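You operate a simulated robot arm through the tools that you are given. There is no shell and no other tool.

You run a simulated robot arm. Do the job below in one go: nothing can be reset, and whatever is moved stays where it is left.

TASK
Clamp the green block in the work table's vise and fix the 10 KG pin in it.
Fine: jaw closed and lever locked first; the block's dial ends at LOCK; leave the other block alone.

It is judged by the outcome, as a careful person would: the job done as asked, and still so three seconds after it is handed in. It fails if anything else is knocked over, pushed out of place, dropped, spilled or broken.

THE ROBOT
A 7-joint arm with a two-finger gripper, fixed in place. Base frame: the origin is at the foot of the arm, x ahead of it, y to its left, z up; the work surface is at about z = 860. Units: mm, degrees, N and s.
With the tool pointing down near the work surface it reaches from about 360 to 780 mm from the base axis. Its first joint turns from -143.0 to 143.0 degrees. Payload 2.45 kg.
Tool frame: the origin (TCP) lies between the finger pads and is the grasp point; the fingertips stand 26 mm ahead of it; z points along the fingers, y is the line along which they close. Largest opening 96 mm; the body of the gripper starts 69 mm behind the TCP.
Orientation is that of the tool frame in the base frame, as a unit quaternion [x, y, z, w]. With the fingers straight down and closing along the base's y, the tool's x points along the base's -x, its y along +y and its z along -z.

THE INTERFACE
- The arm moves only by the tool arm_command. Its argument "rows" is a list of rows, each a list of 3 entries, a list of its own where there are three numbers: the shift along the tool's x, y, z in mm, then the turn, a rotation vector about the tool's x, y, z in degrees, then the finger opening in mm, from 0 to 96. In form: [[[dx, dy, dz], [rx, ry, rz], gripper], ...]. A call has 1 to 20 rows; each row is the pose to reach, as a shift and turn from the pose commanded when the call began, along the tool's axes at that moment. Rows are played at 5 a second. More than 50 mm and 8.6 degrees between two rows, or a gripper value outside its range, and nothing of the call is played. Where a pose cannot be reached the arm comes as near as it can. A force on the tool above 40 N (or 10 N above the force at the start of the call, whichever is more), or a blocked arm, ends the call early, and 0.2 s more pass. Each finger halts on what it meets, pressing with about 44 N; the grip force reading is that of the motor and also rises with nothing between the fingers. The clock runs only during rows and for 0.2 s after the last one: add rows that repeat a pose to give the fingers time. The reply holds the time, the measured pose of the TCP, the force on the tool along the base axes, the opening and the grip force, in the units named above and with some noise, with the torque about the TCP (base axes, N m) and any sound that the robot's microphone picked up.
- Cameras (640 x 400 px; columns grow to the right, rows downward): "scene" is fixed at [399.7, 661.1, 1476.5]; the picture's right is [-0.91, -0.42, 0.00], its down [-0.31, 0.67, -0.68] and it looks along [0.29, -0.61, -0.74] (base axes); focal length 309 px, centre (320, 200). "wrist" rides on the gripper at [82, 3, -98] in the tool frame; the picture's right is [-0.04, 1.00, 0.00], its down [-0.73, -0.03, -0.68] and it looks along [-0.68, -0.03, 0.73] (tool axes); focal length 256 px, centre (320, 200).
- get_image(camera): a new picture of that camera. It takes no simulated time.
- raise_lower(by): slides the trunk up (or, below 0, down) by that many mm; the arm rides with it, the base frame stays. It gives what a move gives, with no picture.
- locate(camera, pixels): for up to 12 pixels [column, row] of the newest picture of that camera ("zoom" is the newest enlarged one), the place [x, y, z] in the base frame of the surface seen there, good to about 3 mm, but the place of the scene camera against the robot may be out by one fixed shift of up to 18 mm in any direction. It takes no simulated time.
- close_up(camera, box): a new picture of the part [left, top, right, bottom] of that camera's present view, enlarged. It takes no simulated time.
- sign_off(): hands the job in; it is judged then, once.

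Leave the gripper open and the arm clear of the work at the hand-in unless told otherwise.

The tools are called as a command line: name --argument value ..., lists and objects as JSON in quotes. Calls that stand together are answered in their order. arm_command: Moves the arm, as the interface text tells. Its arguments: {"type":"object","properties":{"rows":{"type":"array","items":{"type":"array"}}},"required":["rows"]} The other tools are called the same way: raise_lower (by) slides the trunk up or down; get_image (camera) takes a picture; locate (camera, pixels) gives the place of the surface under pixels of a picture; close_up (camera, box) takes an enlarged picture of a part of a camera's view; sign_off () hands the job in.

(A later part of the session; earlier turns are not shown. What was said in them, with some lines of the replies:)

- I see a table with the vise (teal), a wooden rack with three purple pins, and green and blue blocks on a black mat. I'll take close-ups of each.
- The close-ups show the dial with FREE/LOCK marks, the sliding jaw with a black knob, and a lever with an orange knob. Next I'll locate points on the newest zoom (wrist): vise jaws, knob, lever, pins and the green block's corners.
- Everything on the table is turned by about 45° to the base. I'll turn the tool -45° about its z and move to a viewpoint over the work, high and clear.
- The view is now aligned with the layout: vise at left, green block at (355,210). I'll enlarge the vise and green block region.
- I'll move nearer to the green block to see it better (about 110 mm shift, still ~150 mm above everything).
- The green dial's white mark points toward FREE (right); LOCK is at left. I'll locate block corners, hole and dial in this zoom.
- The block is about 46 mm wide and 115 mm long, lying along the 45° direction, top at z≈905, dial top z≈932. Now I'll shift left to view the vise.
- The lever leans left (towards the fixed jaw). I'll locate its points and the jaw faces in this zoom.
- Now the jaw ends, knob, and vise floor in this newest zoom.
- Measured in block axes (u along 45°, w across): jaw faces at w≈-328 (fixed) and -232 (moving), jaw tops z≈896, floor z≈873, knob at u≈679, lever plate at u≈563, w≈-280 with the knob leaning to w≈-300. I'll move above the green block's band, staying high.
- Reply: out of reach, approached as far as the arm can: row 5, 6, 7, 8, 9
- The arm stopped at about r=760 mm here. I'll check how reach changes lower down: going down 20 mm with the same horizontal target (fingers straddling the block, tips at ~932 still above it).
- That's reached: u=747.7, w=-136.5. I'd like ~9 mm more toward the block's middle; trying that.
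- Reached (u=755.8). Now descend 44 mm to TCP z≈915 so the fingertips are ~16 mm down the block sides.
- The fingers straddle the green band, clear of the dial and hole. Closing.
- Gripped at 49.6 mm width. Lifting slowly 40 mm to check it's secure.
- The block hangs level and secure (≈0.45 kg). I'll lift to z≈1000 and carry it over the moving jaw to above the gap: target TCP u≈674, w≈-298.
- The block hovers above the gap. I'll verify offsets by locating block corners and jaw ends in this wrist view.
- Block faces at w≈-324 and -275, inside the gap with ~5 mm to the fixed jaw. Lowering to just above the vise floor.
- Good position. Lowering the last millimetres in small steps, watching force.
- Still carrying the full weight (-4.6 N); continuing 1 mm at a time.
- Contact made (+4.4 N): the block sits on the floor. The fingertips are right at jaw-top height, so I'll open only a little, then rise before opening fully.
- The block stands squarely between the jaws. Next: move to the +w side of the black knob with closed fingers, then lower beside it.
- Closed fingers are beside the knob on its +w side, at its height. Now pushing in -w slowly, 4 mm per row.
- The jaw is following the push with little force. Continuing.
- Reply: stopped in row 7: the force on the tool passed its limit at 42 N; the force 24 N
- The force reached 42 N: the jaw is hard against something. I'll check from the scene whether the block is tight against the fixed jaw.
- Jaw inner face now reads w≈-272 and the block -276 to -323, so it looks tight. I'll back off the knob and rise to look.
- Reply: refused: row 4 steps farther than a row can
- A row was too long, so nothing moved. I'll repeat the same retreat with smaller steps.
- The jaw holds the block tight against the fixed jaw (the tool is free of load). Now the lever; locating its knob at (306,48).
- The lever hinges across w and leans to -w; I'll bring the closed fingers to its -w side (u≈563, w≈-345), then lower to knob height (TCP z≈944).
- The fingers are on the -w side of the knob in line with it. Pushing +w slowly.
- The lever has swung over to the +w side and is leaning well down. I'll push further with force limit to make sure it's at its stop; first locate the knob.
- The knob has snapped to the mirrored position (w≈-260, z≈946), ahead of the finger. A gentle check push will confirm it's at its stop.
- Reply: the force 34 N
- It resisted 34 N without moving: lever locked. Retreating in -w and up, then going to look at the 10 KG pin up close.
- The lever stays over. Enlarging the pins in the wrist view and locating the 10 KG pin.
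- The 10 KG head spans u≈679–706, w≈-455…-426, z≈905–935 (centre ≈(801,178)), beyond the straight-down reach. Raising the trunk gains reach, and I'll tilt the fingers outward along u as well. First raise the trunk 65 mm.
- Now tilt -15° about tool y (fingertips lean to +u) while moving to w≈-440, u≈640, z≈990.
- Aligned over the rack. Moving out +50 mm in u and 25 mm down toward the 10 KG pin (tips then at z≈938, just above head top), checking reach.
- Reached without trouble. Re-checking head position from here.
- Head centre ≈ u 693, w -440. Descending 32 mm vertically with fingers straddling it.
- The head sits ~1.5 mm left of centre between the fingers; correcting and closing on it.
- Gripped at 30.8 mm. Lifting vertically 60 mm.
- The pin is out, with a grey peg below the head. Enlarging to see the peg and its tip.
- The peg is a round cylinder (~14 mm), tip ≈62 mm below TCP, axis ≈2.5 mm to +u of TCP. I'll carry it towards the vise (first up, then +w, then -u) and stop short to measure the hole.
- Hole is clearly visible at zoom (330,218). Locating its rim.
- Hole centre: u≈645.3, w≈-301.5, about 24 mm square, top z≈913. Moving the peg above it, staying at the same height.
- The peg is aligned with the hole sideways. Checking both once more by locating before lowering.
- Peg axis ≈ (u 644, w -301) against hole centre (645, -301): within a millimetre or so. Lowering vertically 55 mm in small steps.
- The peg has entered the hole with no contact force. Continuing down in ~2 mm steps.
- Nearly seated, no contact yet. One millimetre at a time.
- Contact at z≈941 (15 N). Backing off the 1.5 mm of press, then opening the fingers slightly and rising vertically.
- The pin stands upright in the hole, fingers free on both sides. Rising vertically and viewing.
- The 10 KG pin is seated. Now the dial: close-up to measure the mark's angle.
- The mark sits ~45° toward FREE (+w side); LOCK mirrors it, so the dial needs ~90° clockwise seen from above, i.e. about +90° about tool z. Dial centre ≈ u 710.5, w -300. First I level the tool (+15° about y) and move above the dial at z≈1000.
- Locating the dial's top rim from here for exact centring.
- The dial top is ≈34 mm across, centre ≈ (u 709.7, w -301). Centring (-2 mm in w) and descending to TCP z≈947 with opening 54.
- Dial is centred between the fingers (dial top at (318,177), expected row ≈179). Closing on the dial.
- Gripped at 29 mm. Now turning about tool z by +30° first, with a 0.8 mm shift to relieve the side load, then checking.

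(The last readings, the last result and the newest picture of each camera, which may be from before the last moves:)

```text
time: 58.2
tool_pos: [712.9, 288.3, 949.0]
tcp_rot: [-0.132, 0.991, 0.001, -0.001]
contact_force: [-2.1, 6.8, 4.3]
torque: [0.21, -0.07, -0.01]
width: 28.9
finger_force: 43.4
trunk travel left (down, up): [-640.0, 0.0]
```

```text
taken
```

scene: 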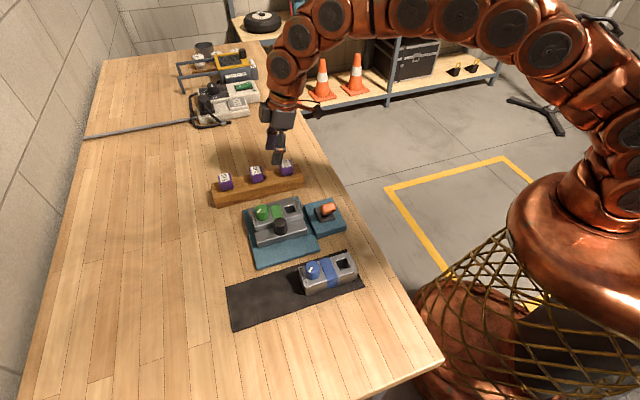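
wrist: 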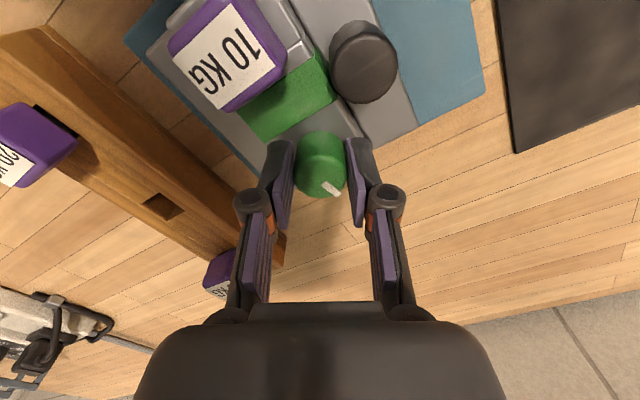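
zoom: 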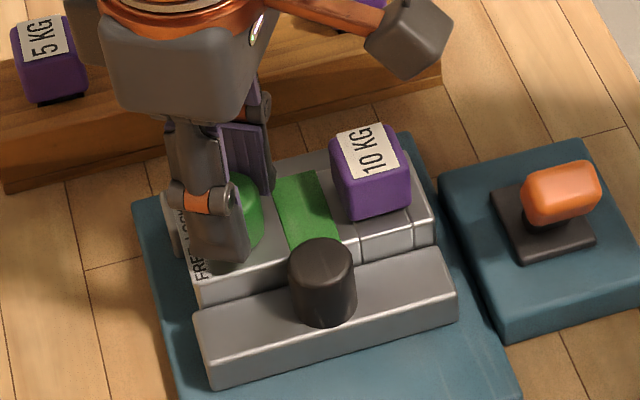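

The dial turns with the gripper (mark constant in the wrist view). Continuing another 45°.

arm_command --rows '[[[0, 0.4, 0], [0, 0, 5], 20], [[0, 0.4, 0], [0, 0, 10], 20], [[0, 0.4, 0], [0, 0, 15], 20], [[0, 0.4, 0], [0, 0, 20], 20], [[0, 0.4, 0], [0, 0, 25], 20], [[0, 0.4, 0], [0, 0, 30], 20], [[0, 0.4, 0], [0, 0, 35], 20], [[0, 0.4, 0], [0, 0, 40], 20], [[0, 0.4, 0], [0, 0, 45], 20], [[0, 0.4, 0], [0, 0, 45], 20]]'

get_image --camera "wrist"

close_up --camera "scene" --box '[230, 170, 330, 250]'

```text
time: 60.4
tool_pos: [712.3, 290.4, 949.0]
tcp_rot: [0.257, 0.966, 0.001, -0.002]
contact_force: [-4.8, 17.5, 7.3]
torque: [0.41, 0.21, -0.03]
width: 29.0
finger_force: 44.0
trunk travel left (down, up): [-640.0, 0.0]
```

```text
taken
```

wrist: 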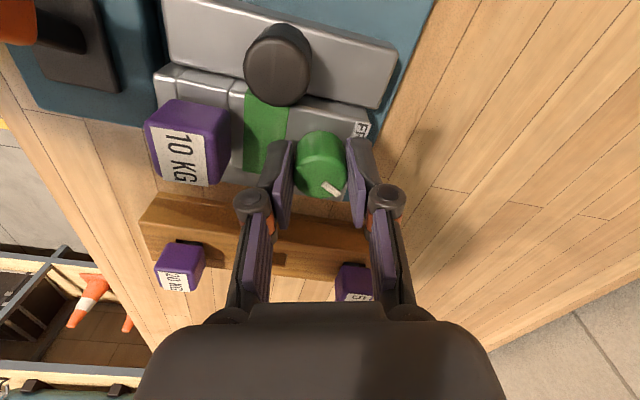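

```text
5.00 times, centred on (280, 210) of scene
```

zoom: 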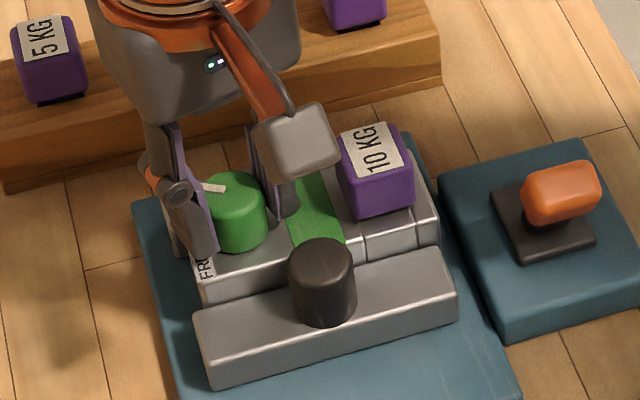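

75° turned so far; there's ~18 N side load so I shift ~1 mm to relieve it and turn the remaining 15°.

arm_command --rows '[[[0.8, 0.8, 0], [0, 0, 0], 20], [[0.8, 0.8, 0], [0, 0, 4], 20], [[0.8, 0.8, 0], [0, 0, 8], 20], [[0.8, 0.8, 0], [0, 0, 12], 20], [[0.8, 0.8, 0], [0, 0, 15], 20], [[0.8, 0.8, 0], [0, 0, 15], 20]]'

get_image --camera "wrist"

close_up --camera "scene" --box '[240, 180, 310, 240]'

```text
time: 61.8
tool_pos: [713.6, 289.6, 947.1]
tcp_rot: [0.382, 0.924, 0.0, -0.002]
contact_force: [-2.6, 9.1, 0.4]
torque: [0.28, 0.1, 0.11]
width: 29.0
finger_force: 43.6
trunk travel left (down, up): [-640.0, 0.0]
```

```text
taken
```

wrist: 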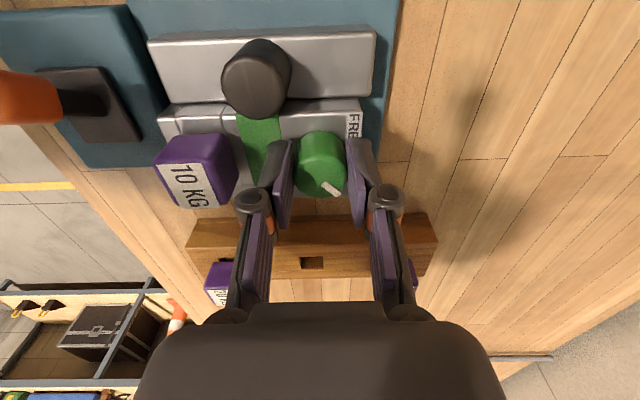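

```text
6.67 times, centred on (275, 210) of scene
```

zoom: 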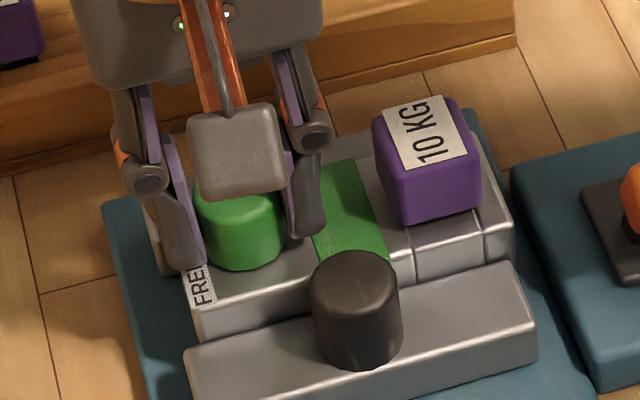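

90° turned; a resisting torque (0.11 N·m) begins to show. Adding a few degrees to see if it's at the stop.

arm_command --rows '[[[0, 0.4, 0], [0, 0, 2], 20], [[0, 0.4, 0], [0, 0, 4], 20], [[0, 0.4, 0], [0, 0, 4], 20]]'

get_image --camera "wrist"

```text
time: 62.6
tool_pos: [713.7, 288.7, 947.0]
tcp_rot: [0.414, 0.91, 0.0, -0.002]
contact_force: [-0.1, 3.3, 0.0]
torque: [0.0, -0.07, 0.31]
width: 29.1
finger_force: 44.0
trunk travel left (down, up): [-640.0, 0.0]
```

```text
taken
```

wrist: 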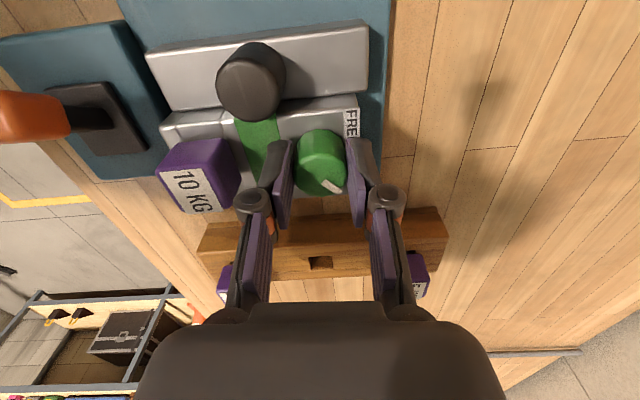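

Torque rose to 0.31 N·m: the dial is at its LOCK stop. Opening the fingers here and rising straight up.

arm_command --rows '[[[0, 0, 0], [0, 0, 0], 34], [[0, 0, 0], [0, 0, 0], 42], [[0, 0, 0], [0, 0, 0], 46], [[0, 0, 0], [0, 0, 0], 46], [[0, 0, -20], [0, 0, 0], 46], [[0, 0, -50], [0, 0, 0], 46], [[0, 0, -80], [0, 0, 0], 46], [[0, 0, -80], [0, 0, 0], 46]]'

get_image --camera "wrist"

close_up --camera "scene" --box '[230, 170, 330, 250]'

```text
time: 64.4
tool_pos: [714.3, 287.7, 1027.3]
tcp_rot: [0.413, 0.911, 0.0, -0.003]
contact_force: [0.6, -1.0, -0.6]
torque: [0.02, 0.0, 0.01]
width: 46.1
finger_force: 0.1
trunk travel left (down, up): [-640.0, 0.0]
```

```text
taken
```

wrist: 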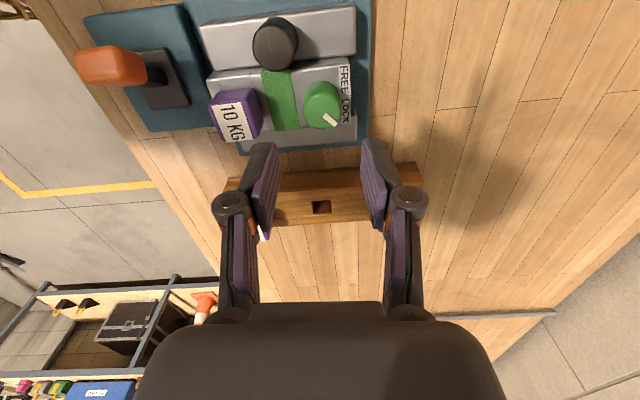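

```text
5.00 times, centred on (280, 210) of scene
```

zoom: 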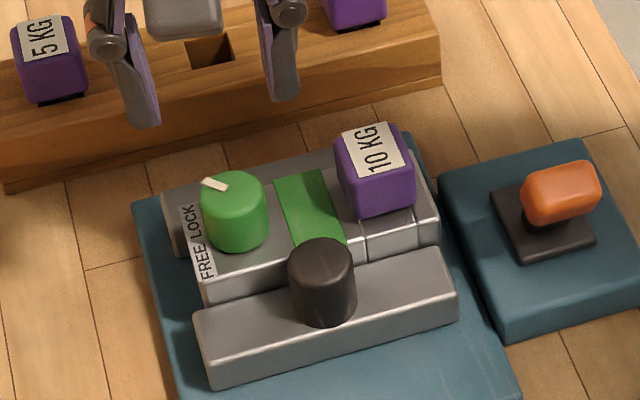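

The mark now points to LOCK (up-left in the scene view, mirroring its FREE position). Checking details close-up, then withdrawing up and back toward the base.

close_up --camera "wrist" --box '[190, 0, 390, 150]'

arm_command --rows '[[[0, 0, -40], [0, 0, 0], 60], [[0, 0, -80], [0, 0, 0], 80], [[20, -32, -100], [0, 0, 0], 90], [[41, -64, -110], [0, 0, 0], 90], [[62, -96, -120], [0, 0, 0], 90], [[83, -128, -120], [0, 0, 0], 90], [[104, -160, -120], [0, 0, 0], 90], [[125, -192, -120], [0, 0, 0], 90], [[144, -224, -120], [0, 0, 0], 90], [[144, -224, -120], [0, 0, 0], 90]]'

get_image --camera "scene"

close_up --camera "scene" --box '[200, 150, 370, 256]'

close_up --camera "scene" --box '[250, 190, 310, 240]'

```text
2.67 times, centred on (290, 75) of wrist
```

zoom: 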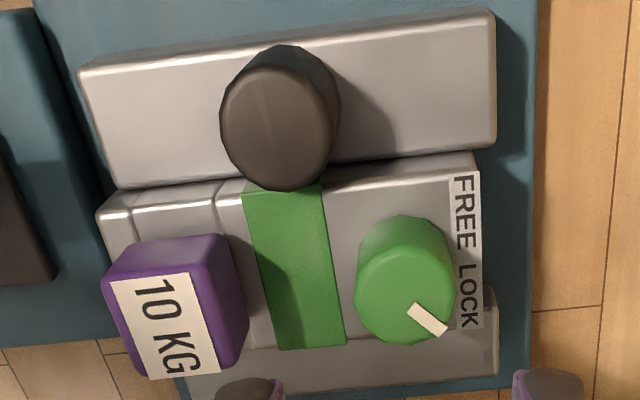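

```text
time: 66.6
tool_pos: [448.9, 250.5, 1148.0]
tcp_rot: [0.413, 0.911, 0.0, -0.003]
contact_force: [-0.9, -0.5, 0.1]
torque: [0.02, 0.02, -0.02]
width: 90.2
finger_force: 0.1
out of reach, approached as far as the arm can: row 1, 2
trunk travel left (down, up): [-640.0, 0.0]
```

```text
taken
```

scene: 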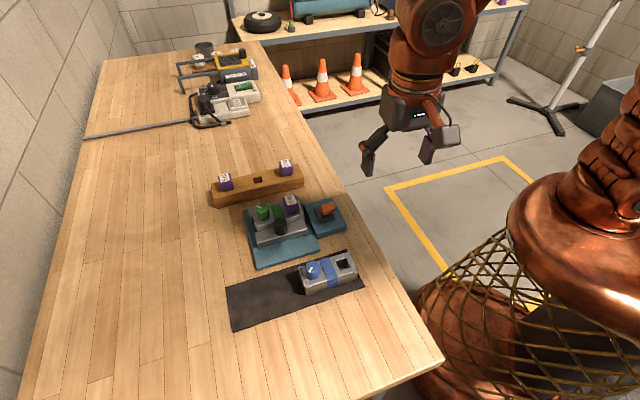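

```text
3.76 times, centred on (285, 203) of scene
```

zoom: 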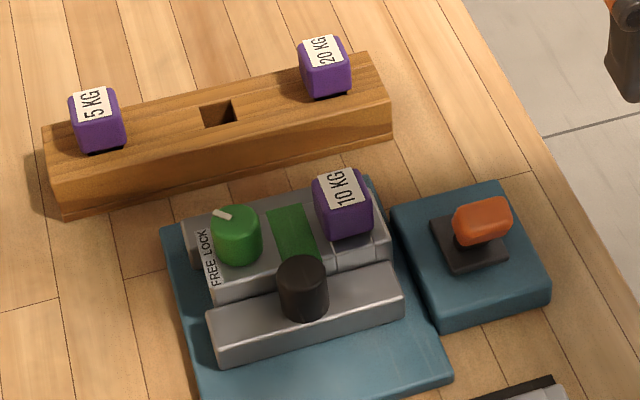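

```text
8.00 times, centred on (280, 215) of scene
```

zoom: 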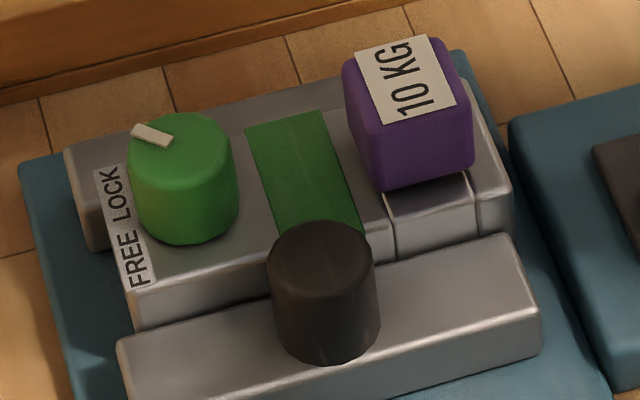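

Everything looks in place, though the block may have slipped a couple of mm along the jaws while the dial was turned. I'll take a better look from the moving-jaw side (staying high) to confirm it's still gripped squarely.

arm_command --rows '[[[-5, 37, 15], [0, 0, 0], 90], [[-10, 74, 30], [0, 0, 0], 90], [[-16, 111, 45], [0, 0, 0], 90], [[-21, 148, 60], [0, 0, 0], 90], [[-26.6, 186, 60], [0, 0, 0], 90], [[-26.6, 186, 60], [0, 0, 0], 90]]'

get_image --camera "wrist"

```text
time: 68.0
tool_pos: [609.0, 353.9, 1088.9]
tcp_rot: [0.414, 0.91, 0.0, -0.002]
contact_force: [0.7, -0.7, -0.1]
torque: [-0.01, 0.01, -0.01]
width: 90.1
finger_force: 0.0
trunk travel left (down, up): [-640.0, 0.0]
```

```text
taken
```

wrist: 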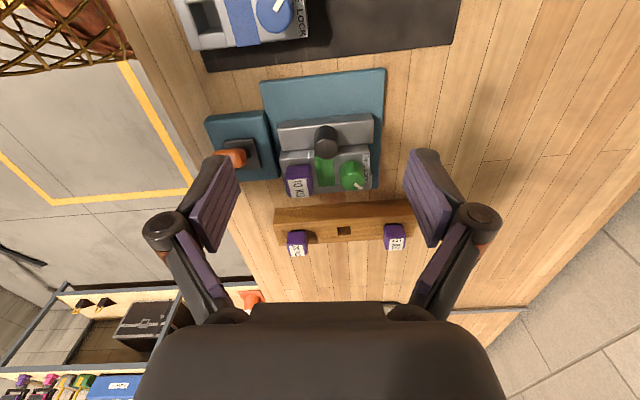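

close_up --camera "wrist" --box '[255, 90, 395, 210]'

locate --camera "zoom" --pixels '[[120, 195], [500, 150], [125, 235], [500, 210], [130, 330], [510, 320], [180, 250], [440, 220], [180, 320], [300, 235], [300, 300], [480, 310]]'

```text
3.33 times, centred on (325, 150) of wrist
```

zoom: 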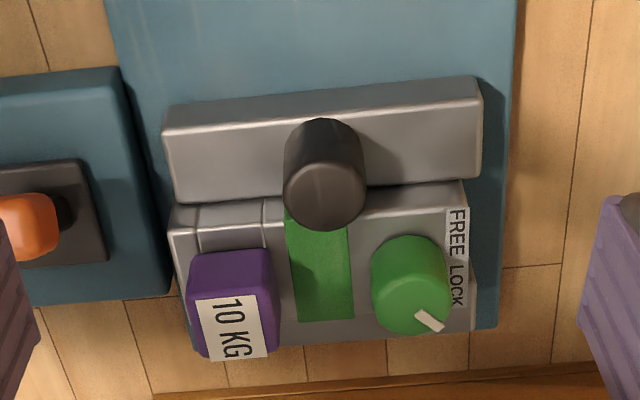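

```text
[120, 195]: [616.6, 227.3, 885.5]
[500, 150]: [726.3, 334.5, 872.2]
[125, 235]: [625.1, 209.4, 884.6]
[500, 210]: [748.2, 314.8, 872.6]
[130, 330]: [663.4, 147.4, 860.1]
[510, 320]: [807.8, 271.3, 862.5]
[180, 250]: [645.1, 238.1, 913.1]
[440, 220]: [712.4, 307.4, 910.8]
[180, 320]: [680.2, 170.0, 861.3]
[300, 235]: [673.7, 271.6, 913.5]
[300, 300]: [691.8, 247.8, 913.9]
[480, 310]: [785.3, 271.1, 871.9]
```

locate --camera "zoom" --pixels '[[180, 236], [270, 226], [370, 217], [440, 211], [190, 200], [270, 192], [380, 183], [470, 175], [295, 318], [345, 316], [195, 325], [470, 300]]'

close_up --camera "wrist" --box '[280, 130, 380, 200]'

```text
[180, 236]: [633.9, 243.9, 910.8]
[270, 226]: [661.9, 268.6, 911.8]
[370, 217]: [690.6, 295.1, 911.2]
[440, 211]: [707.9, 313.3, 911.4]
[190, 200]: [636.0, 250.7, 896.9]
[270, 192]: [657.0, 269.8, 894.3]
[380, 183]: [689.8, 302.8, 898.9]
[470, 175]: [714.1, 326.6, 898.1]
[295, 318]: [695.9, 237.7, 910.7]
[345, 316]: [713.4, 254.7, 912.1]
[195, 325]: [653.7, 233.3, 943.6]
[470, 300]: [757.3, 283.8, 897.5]
```

```text
5.71 times, centred on (330, 165) of wrist
```

zoom: 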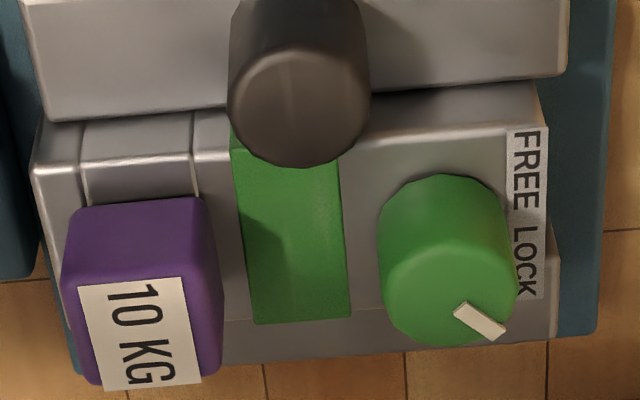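

The block appears square. To be sure it's tight against the fixed jaw, I'll look straight along the jaw faces: turn back -94° and hover over the near end of the vise.

arm_command --rows '[[[-12, -7, 2], [0, 0, -8], 90], [[-25, -14, 4], [0, 0, -16], 90], [[-38, -20, 6], [0, 0, -24], 90], [[-50, -27, 8], [0, 0, -32], 90], [[-63, -34, 10], [0, 0, -40], 90], [[-76, -40, 12], [0, 0, -48], 90], [[-88, -47, 15], [0, 0, -56], 90], [[-100, -54, 18], [0, 0, -64], 90], [[-113, -60, 21], [0, 0, -72], 90], [[-126, -67, 24], [0, 0, -80], 90], [[-138, -74, 27], [0, 0, -88], 90], [[-150, -80, 30], [0, 0, -94], 90], [[-150, -80, 30], [0, 0, -94], 90]]'

get_image --camera "wrist"

close_up --camera "wrist" --box '[270, 60, 430, 180]'

```text
time: 70.8
tool_pos: [645.8, 186.6, 1057.5]
tcp_rot: [-0.384, 0.923, 0.001, -0.002]
contact_force: [-0.1, 0.5, -0.4]
torque: [-0.01, 0.0, 0.0]
width: 89.9
finger_force: 0.0
trunk travel left (down, up): [-640.0, 0.0]
```

```text
taken
```

wrist: 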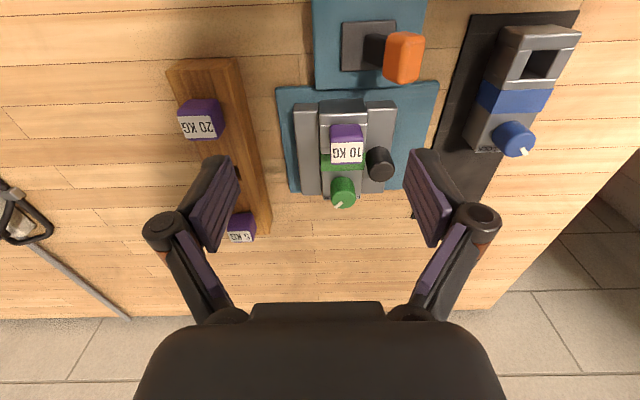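

```text
3.33 times, centred on (350, 120) of wrist
```

zoom: 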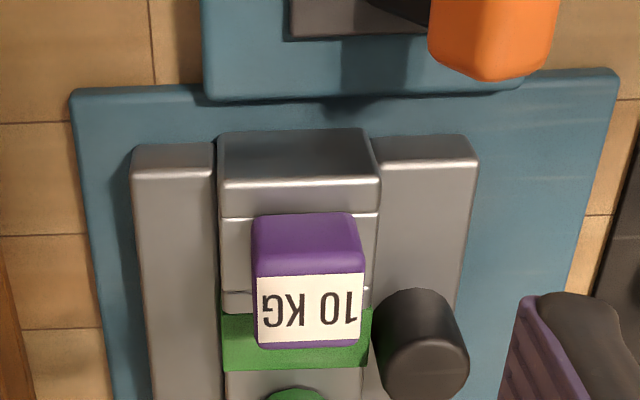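

The block is in contact with both jaws with no visible gap, the pin stands upright in it, the dial is at LOCK and the lever is over. Withdrawing the arm up and back with the gripper open.

arm_command --rows '[[[0, 0, -30], [0, 0, 0], 95], [[22, 25, -60], [0, 0, 0], 95], [[50, 55, -80], [0, 0, 0], 95], [[78, 88, -93], [0, 0, 0], 95], [[104, 118, -93], [0, 0, 0], 95], [[129, 148, -93], [0, 0, 0], 95], [[129, 148, -93], [0, 0, 0], 95], [[129, 148, -93], [0, 0, 0], 95]]'

get_image --camera "scene"

close_up --camera "scene" --box '[200, 150, 370, 256]'

```text
time: 72.6
tool_pos: [451.8, 199.3, 1150.1]
tcp_rot: [-0.384, 0.924, 0.0, -0.002]
contact_force: [-0.1, 0.6, 0.8]
torque: [0.02, -0.01, 0.0]
width: 95.1
finger_force: 0.2
trunk travel left (down, up): [-640.0, 0.0]
```

```text
taken
```

scene: 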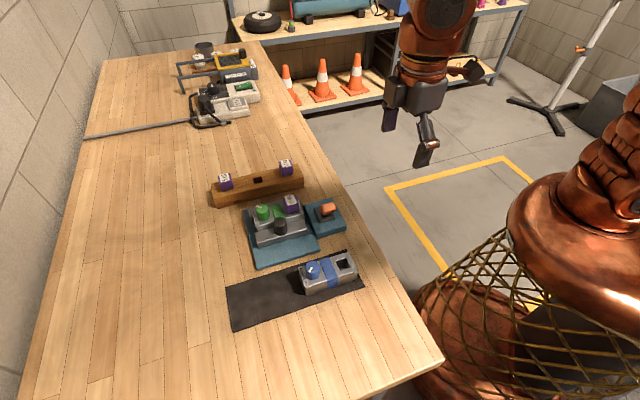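

```text
3.76 times, centred on (285, 203) of scene
```

zoom: 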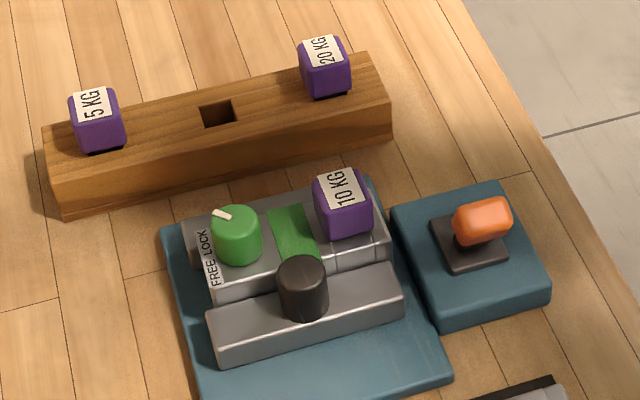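

The arm is clear and the gripper is open. The green block is clamped, the lever is over, the 10 KG pin is in and the dial is at LOCK. The blue block, the other pins and the rack look undisturbed, so I'm handing in.

sign_off

```text
The job is handed in.
```

The green block is clamped in the vise with the 10 KG pin fixed in it, and I have handed the job in.

- **Order:** I closed the jaw on the block and swung the lever over before touching the pin. The lever then held against a 34 N push, so I took it as locked. It has no marking to confirm that.
- **Clamp:** The last close look showed the block touching both jaws, with no visible gap.
- **Dial:** It turned about 90° to a hard stop, and its mark points at LOCK.
- **Slip:** The block slid a few millimetres along the jaws while I turned the dial. It stayed square and held.
- **Everything else:** The blue block, the 5 KG and 20 KG pins and the rack look undisturbed. The arm is clear of the work with the gripper open.
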